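You operate a simulated robot arm through the tools that you are given. There is no shell and no other tool. Be economical: measure what you need, move in short steps, check, and stop when the job is done.

Carry out the task below with a simulated robot arm. There is one attempt and no reset: what you move stays moved.

## Task
Take the pine wedge and put it on the thin card.

Only the result counts: the job must be done as asked and must still hold three seconds after the hand-in. Knocking over, shifting, dropping, spilling or breaking anything else fails it.

## Robot
A 7-joint arm with a two-finger parallel gripper, fixed in place. Base frame: the origin is at the foot of the arm, x ahead of it, y to its left, z up; the work surface is at about z = 860. Lengths are in mm, angles in rad, forces in N, time in s.
With the tool pointing down near the work surface it reaches from about 300 to 700 mm from the base axis. Its first joint turns from -1.152 to 1.152 rad. Payload 1.57 kg.
The tool frame sits at the grasp point between the pads (the TCP): z along the fingers, y along the line on which they close. The tips reach 30 mm beyond it. Largest opening 110 mm; finger width 24, thickness 12; the body of the gripper, 48 by 112 mm, starts 78 mm behind the TCP.
Orientation is that of the tool frame in the base frame, as [roll, pitch, yaw] about the fixed x, y, z axes, in that order (R = Rz(yaw) Ry(pitch) Rx(roll)). With the fingers straight down and closing along the base's y, the tool's x points along the base's -x, its y along +y and its z along -z.

## Interface
- The arm moves only by the tool play_rows. Its argument "series" is one flat list of numbers, 7 for each row, row after row: the shift along the base's x, y, z in cm, then the turn, a rotation vector about the base's x, y, z in rad, then the closure, from 0 (fully open) to 1 (shut). In form: [tx, ty, tz, rx, ry, rz, claw, tx, ty, tz, rx, ry, rz, claw, ...]. A call has 1 to 20 rows; each row shifts and turns the commanded pose from where the row before left it. Rows are played at 5 a second. More than 50 mm and 0.15 rad between two rows, or a gripper value outside its range, and nothing of the call is played. A pose out of reach is approached as far as the arm can. The call stops where the force on the tool passes 40 N (or 10 N more than at its start, if that is more) or the arm is blocked; 0.2 s more then pass. The fingers move at their own pace (about 108 mm/s each) and stop on an object; they squeeze with about 25 N. The grip force told is the motor's: it shows also when the fingers shut on nothing. Time passes only in rows, and 0.2 s behind the last, so rows that do not move let the fingers close. The reply holds the time, the measured pose of the TCP, the force on the tool along the base axes, the opening and the grip force, in the units named above and with some noise.
- Cameras (640 x 400 px; columns grow to the right, rows downward): "scene" is fixed at [154.9, -372.1, 1388.3]; the picture's right is [0.91, -0.42, 0.00], its down [-0.28, -0.61, -0.74] and it looks along [0.31, 0.67, -0.67] (base axes); focal length 352 px, centre (320, 200). "wrist" rides on the gripper at [-36, 0, -80] in the tool frame; the picture's right is [0.00, -1.00, 0.00], its down [0.97, 0.00, -0.24] and it looks along [0.24, 0.00, 0.97] (tool axes); focal length 218 px, centre (320, 200). There is no depth. A picture from a camera that has moved, and an enlarged one, comes with that camera's place and axes in the base frame and with its lens. The place of the scene camera against the robot may be out by one fixed shift of up to 25 mm in any direction.
- grab_frame(camera): a new picture of that camera. The clock stands still meanwhile.
- zoom(camera, box): a new picture of the part [left, top, right, bottom] of that camera's present view, enlarged. The clock stands still meanwhile.
- hand_in(): hands the job in; it is judged then, once.

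Go step by step. Nothing tells you positions but the pictures and the camera data: compare them with the known pose of the tool, close in by small moves and look again before you grip or let go. The budget is 90 turns and 46 pictures, counting those below and the enlarged ones. Unless the task says otherwise, let go and move clear before handing in, and close with one line.

The tools are called after "Emit:" as a command line: name --argument value ..., lists and objects as JSON in quotes. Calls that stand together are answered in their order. play_rows: Moves the arm, as the interface text tells. Its arguments: {"type":"object","properties":{"series":{"type":"array","items":{"type":"number"}}},"required":["series"]} The other tools are called the same way: grab_frame (camera) takes a picture; zoom (camera, box) takes an enlarged picture of a part of a camera's view; hand_in () hands the job in.

At the start:

```text
t: 0.0
position: [439.2, -32.3, 1126.3]
orientation: [-3.142, 0.0, 3.141]
contact_force: [-0.4, -0.2, -0.5]
gripper_width: 110.0
grasp_force: 0.1
```

scene: 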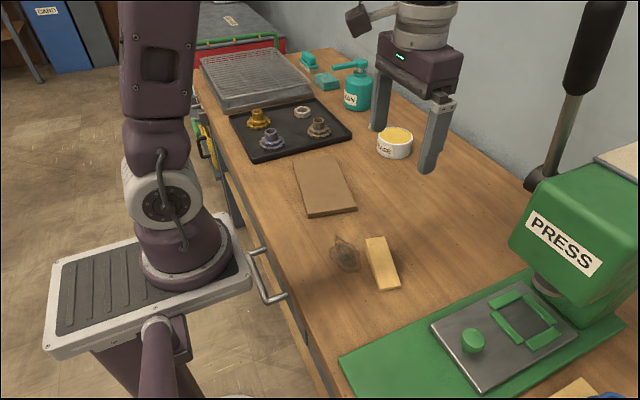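
wrist: 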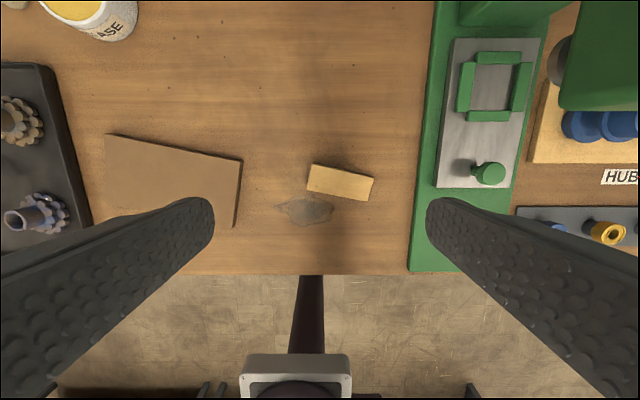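

The wedge seems to lie near (422, -64), and the brown sheet to its left is probably the card. I'll take closer pictures before I move.

Emit:
zoom --camera "scene" --box '[270, 140, 430, 300]'

Emit:
zoom --camera "wrist" --box '[90, 110, 410, 270]'

```text
2.50 times, centred on (350, 220) of scene
camera zoom: at [154.9, -372.1, 1388.3], right [0.91, -0.42, 0.0], down [-0.28, -0.61, -0.74], along [0.31, 0.67, -0.67], focal length 879 px, centre (245, 150)
```

zoom: 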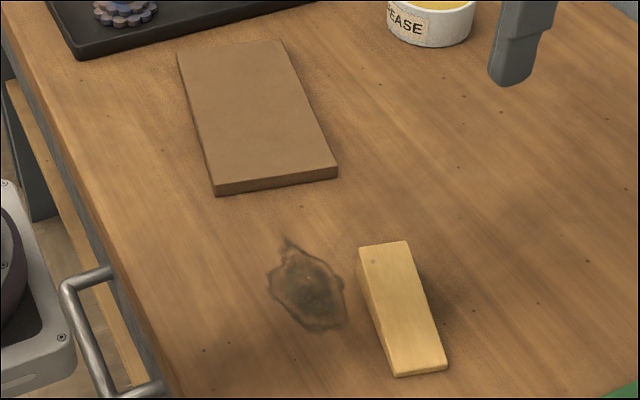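

```text
2.00 times, centred on (250, 190) of wrist
camera zoom: at [474.7, -31.2, 1205.9], right [0.0, -1.0, 0.0], down [-0.97, 0.0, 0.24], along [-0.24, 0.0, -0.97], focal length 436 px, centre (460, 220)
```

zoom: 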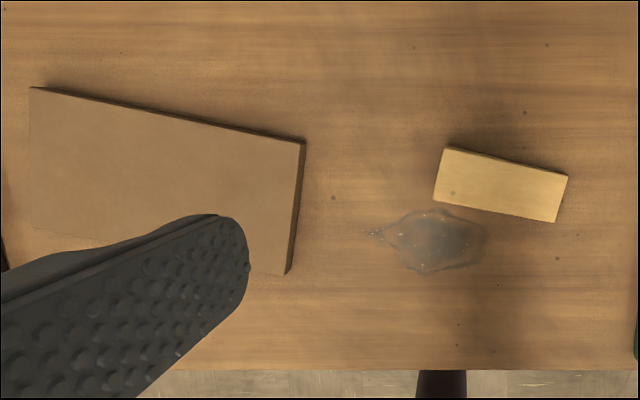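

The wedge is centred near (418, -64) with its thick end towards +y, and its long axis is turned about 0.22 rad from y. The card is centred near (419, 200), turned the same way. I'll turn the gripper to close across the wedge and move above it.

Emit:
play_rows --series '[-0.21, -0.32, -1.2, 0, 0, 0.1352, 0, -0.21, -0.32, -1.2, 0, 0, 0.1352, 0, -0.21, -0.32, -1.2, 0, 0, 0.1352, 0, -0.21, -0.32, -1.2, 0, 0, 0.1352, 0, -0.21, -0.32, -1.2, 0, 0, 0.1352, 0, -0.21, -0.32, -1.2, 0, 0, 0.1352, 0, -0.21, -0.32, -1.2, 0, 0, 0.1352, 0, -0.21, -0.32, -1.2, 0, 0, 0.1352, 0, -0.21, -0.32, -1.2, 0, 0, 0.1352, 0, -0.21, -0.32, -1.2, 0, 0, 0.1352, 0, 0, 0, 0, 0, 0, 0, 0.3, 0, 0, 0, 0, 0, 0, 0.3]'

Emit:
grab_frame --camera "wrist"

Emit:
grab_frame --camera "scene"

```text
t: 2.6
position: [419.8, -65.1, 1006.5]
orientation: [3.142, -0.001, -1.787]
contact_force: [-0.7, -0.9, -0.9]
gripper_width: 77.3
grasp_force: 0.0
```

```text
41 pictures are left
camera wrist: at [425.2, -28.4, 1085.6], right [0.98, -0.22, 0.0], down [-0.21, -0.95, 0.24], along [-0.05, -0.23, -0.97], focal length 218 px, centre (320, 200)
```

wrist: 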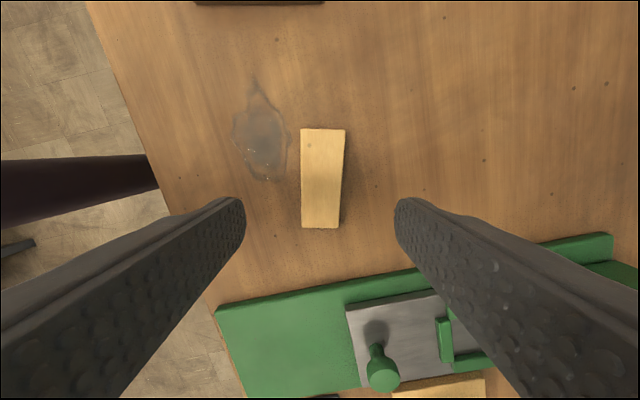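

```text
40 pictures are left
```

scene: 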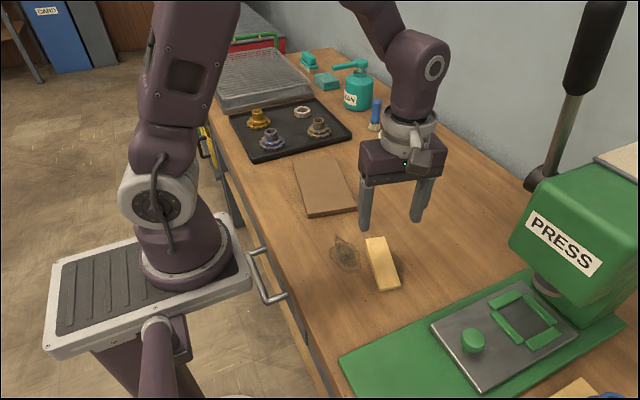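

The gripper is lined up with the wedge to within about 1 mm. I'll lower most of the way and check again.

Emit:
play_rows --series '[0, 0, -2, 0, 0, 0, 0.4, 0, 0, -2, 0, 0, 0, 0.4, 0, 0, -2, 0, 0, 0, 0.4, 0, 0, -1.5, 0, 0, 0, 0.4, 0, 0, -1, 0, 0, 0, 0.4, 0, 0, 0, 0, 0, 0, 0.4]'

Emit:
grab_frame --camera "wrist"

Emit:
zoom --camera "scene" --box '[310, 150, 470, 310]'

```text
t: 4.0
position: [418.1, -64.3, 920.8]
orientation: [3.14, 0.0, -1.787]
contact_force: [0.4, 0.3, 0.4]
gripper_width: 65.8
grasp_force: 0.2
```

```text
39 pictures are left
camera wrist: at [425.4, -28.1, 1000.4], right [0.98, -0.22, 0.0], down [-0.21, -0.95, 0.24], along [-0.05, -0.23, -0.97], focal length 218 px, centre (320, 200)
```

wrist: 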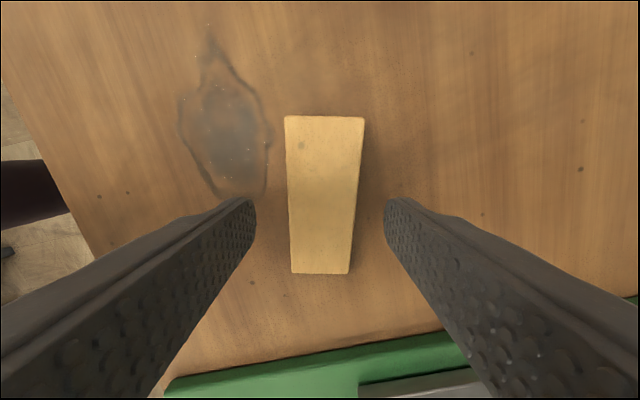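

```text
2.50 times, centred on (390, 230) of scene
camera zoom: at [154.9, -372.1, 1388.3], right [0.91, -0.42, 0.0], down [-0.28, -0.61, -0.74], along [0.31, 0.67, -0.67], focal length 879 px, centre (145, 125)
```

zoom: 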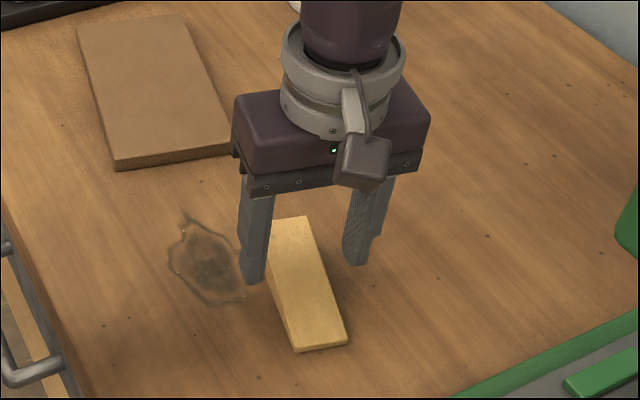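

It is still centred, so I'll go down the last 27 mm and close.

Emit:
play_rows --series '[0, 0, -1, 0, 0, 0, 0.4, 0, 0, -1, 0, 0, 0, 0.4, 0, 0, -0.75, 0, 0, 0, 0.4, 0, 0, 0, 0, 0, 0, 0.4]'

Emit:
grab_frame --camera "wrist"

```text
t: 5.0
position: [419.9, -64.7, 893.1]
orientation: [-3.141, 0.0, -1.791]
contact_force: [0.7, -0.3, 0.4]
gripper_width: 66.0
grasp_force: 0.1
```

```text
37 pictures are left
camera wrist: at [425.4, -27.9, 972.9], right [0.98, -0.22, 0.0], down [-0.21, -0.95, 0.24], along [-0.05, -0.23, -0.97], focal length 218 px, centre (320, 200)
```

wrist: 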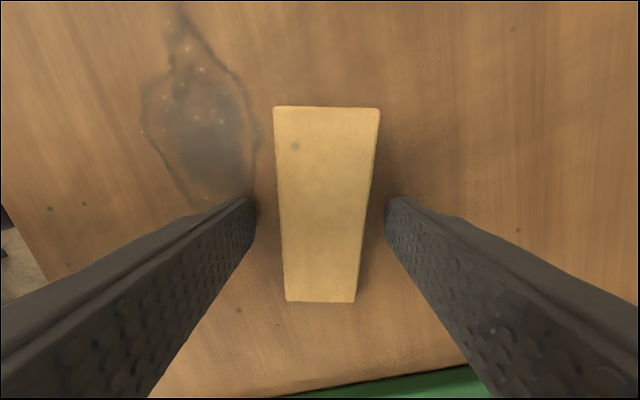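

The fingers straddle the wedge, so I'll close and lift a little to test the hold.

Emit:
play_rows --series '[0, 0, 0, 0, 0, 0, 0.7, 0, 0, 0, 0, 0, 0, 0.8, 0, 0, 0, 0, 0, 0, 0.8, 0, 0, 0, 0, 0, 0, 0.8]'

Emit:
play_rows --series '[0, 0, 0.5, 0, 0, 0, 0.8, 0, 0, 1, 0, 0, 0, 0.8, 0, 0, 1.5, 0, 0, 0, 0.8, 0, 0, 2, 0, 0, 0, 0.8, 0, 0, 0, 0, 0, 0, 0.8]'

Emit:
grab_frame --camera "wrist"

Emit:
zoom --camera "scene" --box '[310, 150, 470, 310]'

```text
t: 6.0
position: [419.0, -64.8, 893.1]
orientation: [-3.141, 0.0, -1.788]
contact_force: [-0.1, -0.6, -0.3]
gripper_width: 39.2
grasp_force: 25.3
```

```text
t: 7.2
position: [419.3, -64.7, 944.2]
orientation: [3.141, 0.001, -1.788]
contact_force: [-0.2, -0.4, -0.1]
gripper_width: 38.9
grasp_force: 24.9
```

```text
36 pictures are left
camera wrist: at [425.9, -28.0, 1023.9], right [0.98, -0.22, 0.0], down [-0.21, -0.95, 0.24], along [-0.05, -0.23, -0.97], focal length 218 px, centre (320, 200)
```

wrist: 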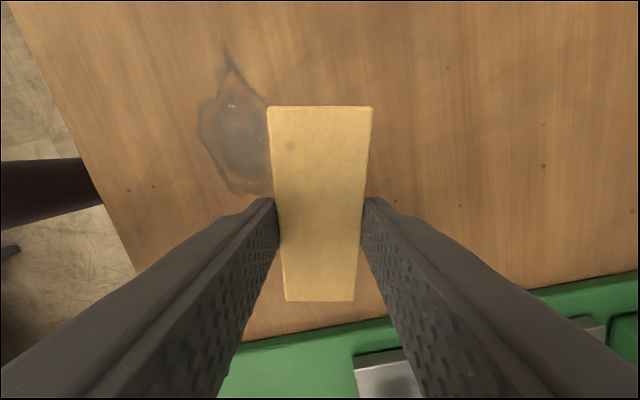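

```text
2.50 times, centred on (390, 230) of scene
camera zoom: at [154.9, -372.1, 1388.3], right [0.91, -0.42, 0.0], down [-0.28, -0.61, -0.74], along [0.31, 0.67, -0.67], focal length 879 px, centre (145, 125)
```

zoom: 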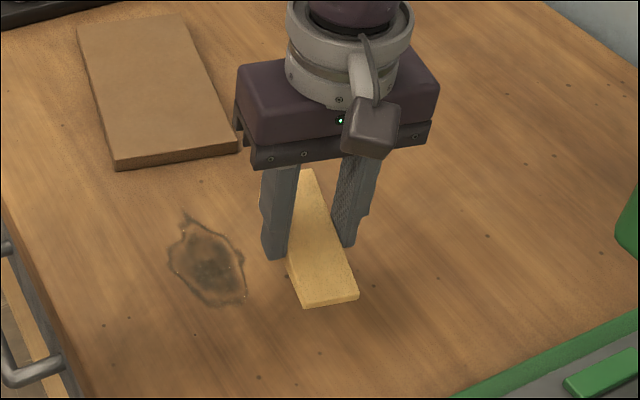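

The wedge is held. I'll carry it over the card and look down again.

Emit:
play_rows --series '[0, 0, 2, 0, 0, 0, 0.8, 0, 1, 2, 0, 0, 0, 0.8, 0, 2.5, 0, 0, 0, 0, 0.8, 0, 3, 0, 0, 0, 0, 0.8, 0, 3, 0, 0, 0, 0, 0.8, 0, 3, 0, 0, 0, 0, 0.8, 0, 3, 0, 0, 0, 0, 0.8, 0, 3, 0, 0, 0, 0, 0.8, 0, 3, 0, 0, 0, 0, 0.8, 0, 2, 0, 0, 0, 0, 0.8, 0, 1.5, 0, 0, 0, 0, 0.8, 0, 1, 0, 0, 0, 0, 0.8, 0, 0, 0, 0, 0, 0, 0.8]'

Emit:
grab_frame --camera "wrist"

Emit:
grab_frame --camera "scene"

```text
t: 10.0
position: [418.5, 196.2, 984.4]
orientation: [-3.141, -0.001, -1.789]
contact_force: [-0.7, 0.7, 0.2]
gripper_width: 38.7
grasp_force: 25.6
```

```text
34 pictures are left
camera wrist: at [424.8, 232.2, 1063.5], right [0.98, -0.22, 0.0], down [-0.21, -0.95, 0.24], along [-0.05, -0.23, -0.97], focal length 218 px, centre (320, 200)
```

wrist: 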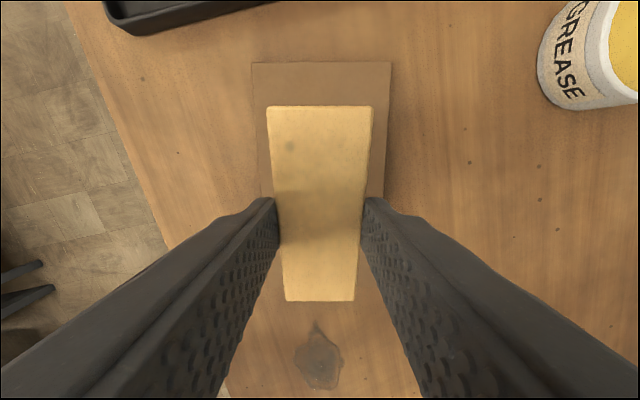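

```text
33 pictures are left
```

scene: 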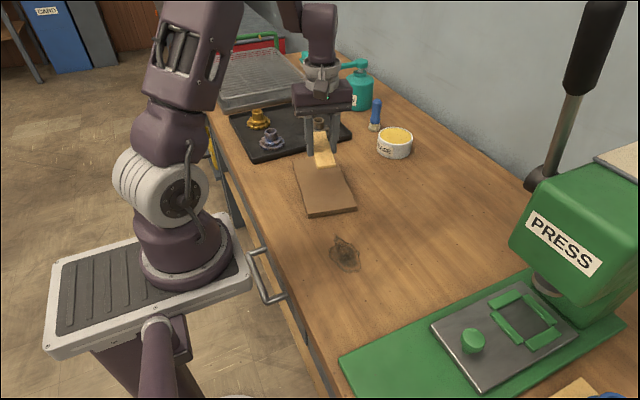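

The card's far edge sits where I worked it out, so the wedge is over the middle of the card. I'll lower to just above it.

Emit:
play_rows --series '[0, 0.2, -2, 0, 0, 0, 0.8, 0, 0, -2, 0, 0, 0, 0.8, 0, 0, -1.5, 0, 0, 0, 0.8, 0, 0, -1, 0, 0, 0, 0.8, 0, 0, -0.5, 0, 0, 0, 0.8, 0, 0, 0, 0, 0, 0, 0.8]'

Emit:
zoom --camera "scene" --box '[270, 120, 390, 240]'

```text
t: 11.4
position: [419.2, 196.8, 914.0]
orientation: [-3.141, -0.001, -1.79]
contact_force: [-0.9, 0.0, -0.1]
gripper_width: 39.0
grasp_force: 24.8
```

```text
3.33 times, centred on (330, 180) of scene
camera zoom: at [154.9, -372.1, 1388.3], right [0.91, -0.42, 0.0], down [-0.28, -0.61, -0.74], along [0.31, 0.67, -0.67], focal length 1172 px, centre (287, 267)
```

zoom: 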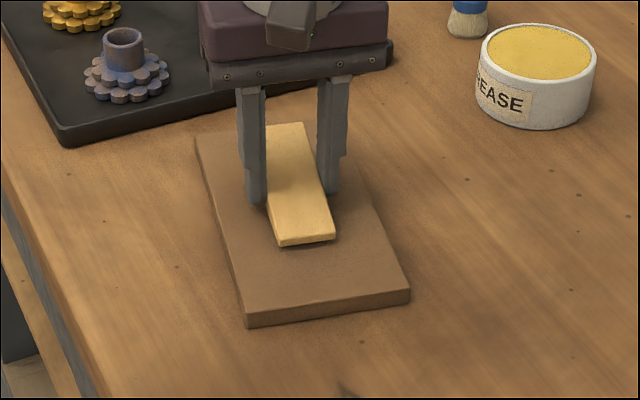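

The wedge hovers just above the card. I'll go down in small steps and watch the force.

Emit:
play_rows --series '[0, 0, -0.2, 0, 0, 0, 0.8, 0, 0, -0.2, 0, 0, 0, 0.8, 0, 0, -0.1, 0, 0, 0, 0.8]'

Emit:
play_rows --series '[0, 0, -0.1, 0, 0, 0, 0.8, 0, 0, -0.1, 0, 0, 0, 0.8]'

Emit:
zoom --camera "scene" --box '[300, 150, 360, 210]'

```text
t: 12.2
position: [418.2, 198.0, 909.9]
orientation: [-3.139, 0.001, -1.79]
contact_force: [-1.5, -1.3, 10.9]
gripper_width: 38.9
grasp_force: 24.7
```

```text
t: 12.8
position: [418.9, 198.4, 906.8]
orientation: [-3.138, 0.001, -1.787]
contact_force: [-1.9, 0.1, 26.5]
gripper_width: 39.3
grasp_force: 24.9
```

```text
6.67 times, centred on (330, 180) of scene
camera zoom: at [154.5, -372.3, 1388.3], right [0.91, -0.42, 0.0], down [-0.28, -0.61, -0.74], along [0.31, 0.67, -0.67], focal length 2344 px, centre (253, 333)
```

zoom: 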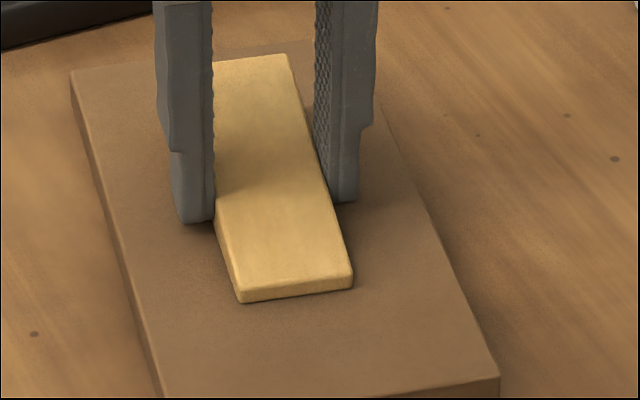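

The wedge is resting on the card. I'll ease up 2 mm to unload it, open partway and look.

Emit:
play_rows --series '[0, 0, 0.1, 0, 0, 0, 0.8, 0, 0, 0.1, 0, 0, 0, 0.8, 0, 0, 0, 0, 0, 0, 0.8]'

Emit:
play_rows --series '[0, 0, 0, 0, 0, 0, 0.6, 0, 0, 0, 0, 0, 0, 0.4, 0, 0, 0, 0, 0, 0, 0.4]'

Emit:
grab_frame --camera "wrist"

```text
t: 13.6
position: [418.0, 198.0, 910.0]
orientation: [3.138, 0.0, -1.79]
contact_force: [0.1, -0.6, 0.3]
gripper_width: 38.6
grasp_force: 24.5
```

```text
t: 14.4
position: [418.3, 196.6, 908.2]
orientation: [-3.14, -0.001, -1.789]
contact_force: [-0.9, -0.2, 0.4]
gripper_width: 66.0
grasp_force: 0.1
```

```text
30 pictures are left
camera wrist: at [425.6, 234.0, 988.5], right [0.98, -0.22, 0.0], down [-0.21, -0.95, 0.24], along [-0.05, -0.23, -0.97], focal length 218 px, centre (320, 200)
```

wrist: 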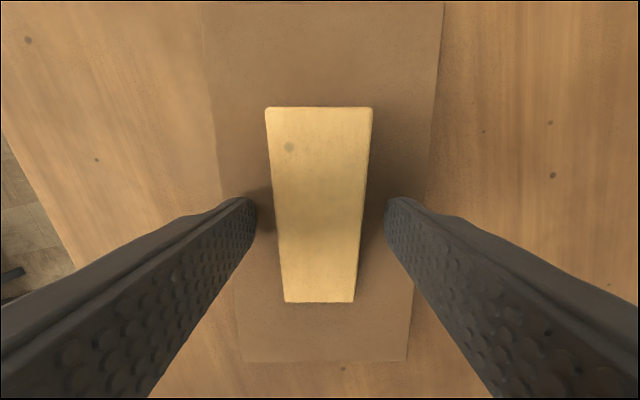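

The wedge lies free on the card, so I'll raise the hand clear.

Emit:
play_rows --series '[0, 0, 1, 0, 0, 0, 0.4, 0, 0, 2, 0, 0, 0, 0.4, 0, 0, 3, 0, 0, 0, 0.4, 0, 0, 3, 0, 0, 0, 0.4, 0, 0, 3, 0, 0, 0, 0.4, 0, 0, 0, 0, 0, 0, 0.4]'

Emit:
grab_frame --camera "scene"

Emit:
grab_frame --camera "wrist"

```text
t: 15.8
position: [419.9, 197.0, 1029.4]
orientation: [-3.141, 0.0, -1.79]
contact_force: [1.7, -1.1, -0.2]
gripper_width: 66.0
grasp_force: 0.0
```

```text
29 pictures are left
```

scene: 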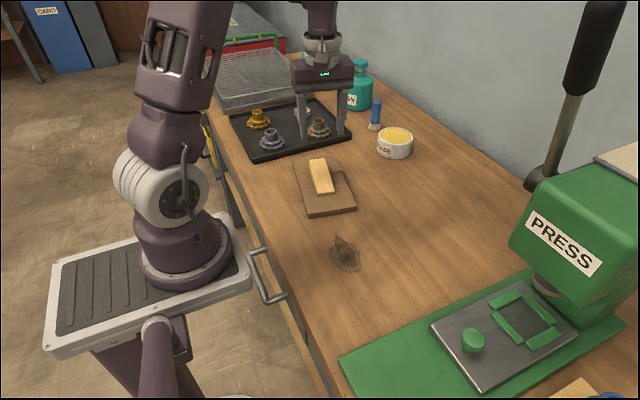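

```text
28 pictures are left
camera wrist: at [426.3, 234.1, 1108.4], right [0.98, -0.22, 0.0], down [-0.21, -0.95, 0.24], along [-0.05, -0.23, -0.97], focal length 218 px, centre (320, 200)
```

wrist: 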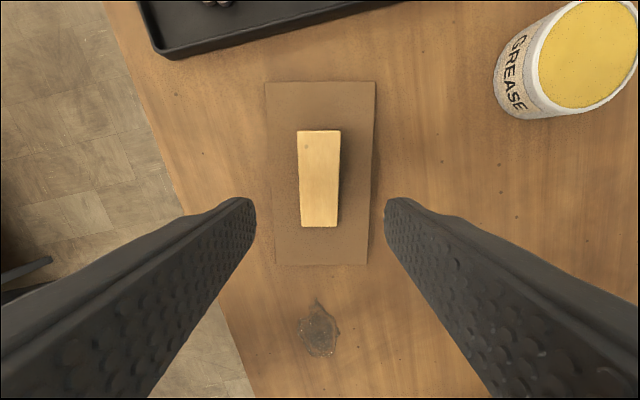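

The wedge rests in the middle of the card, nothing else has moved and the hand is clear. I'm handing in.

Emit:
hand_in

```text
The job is handed in.
```

The pine wedge is on the thin card, the gripper has let go and moved clear, and the job is handed in.
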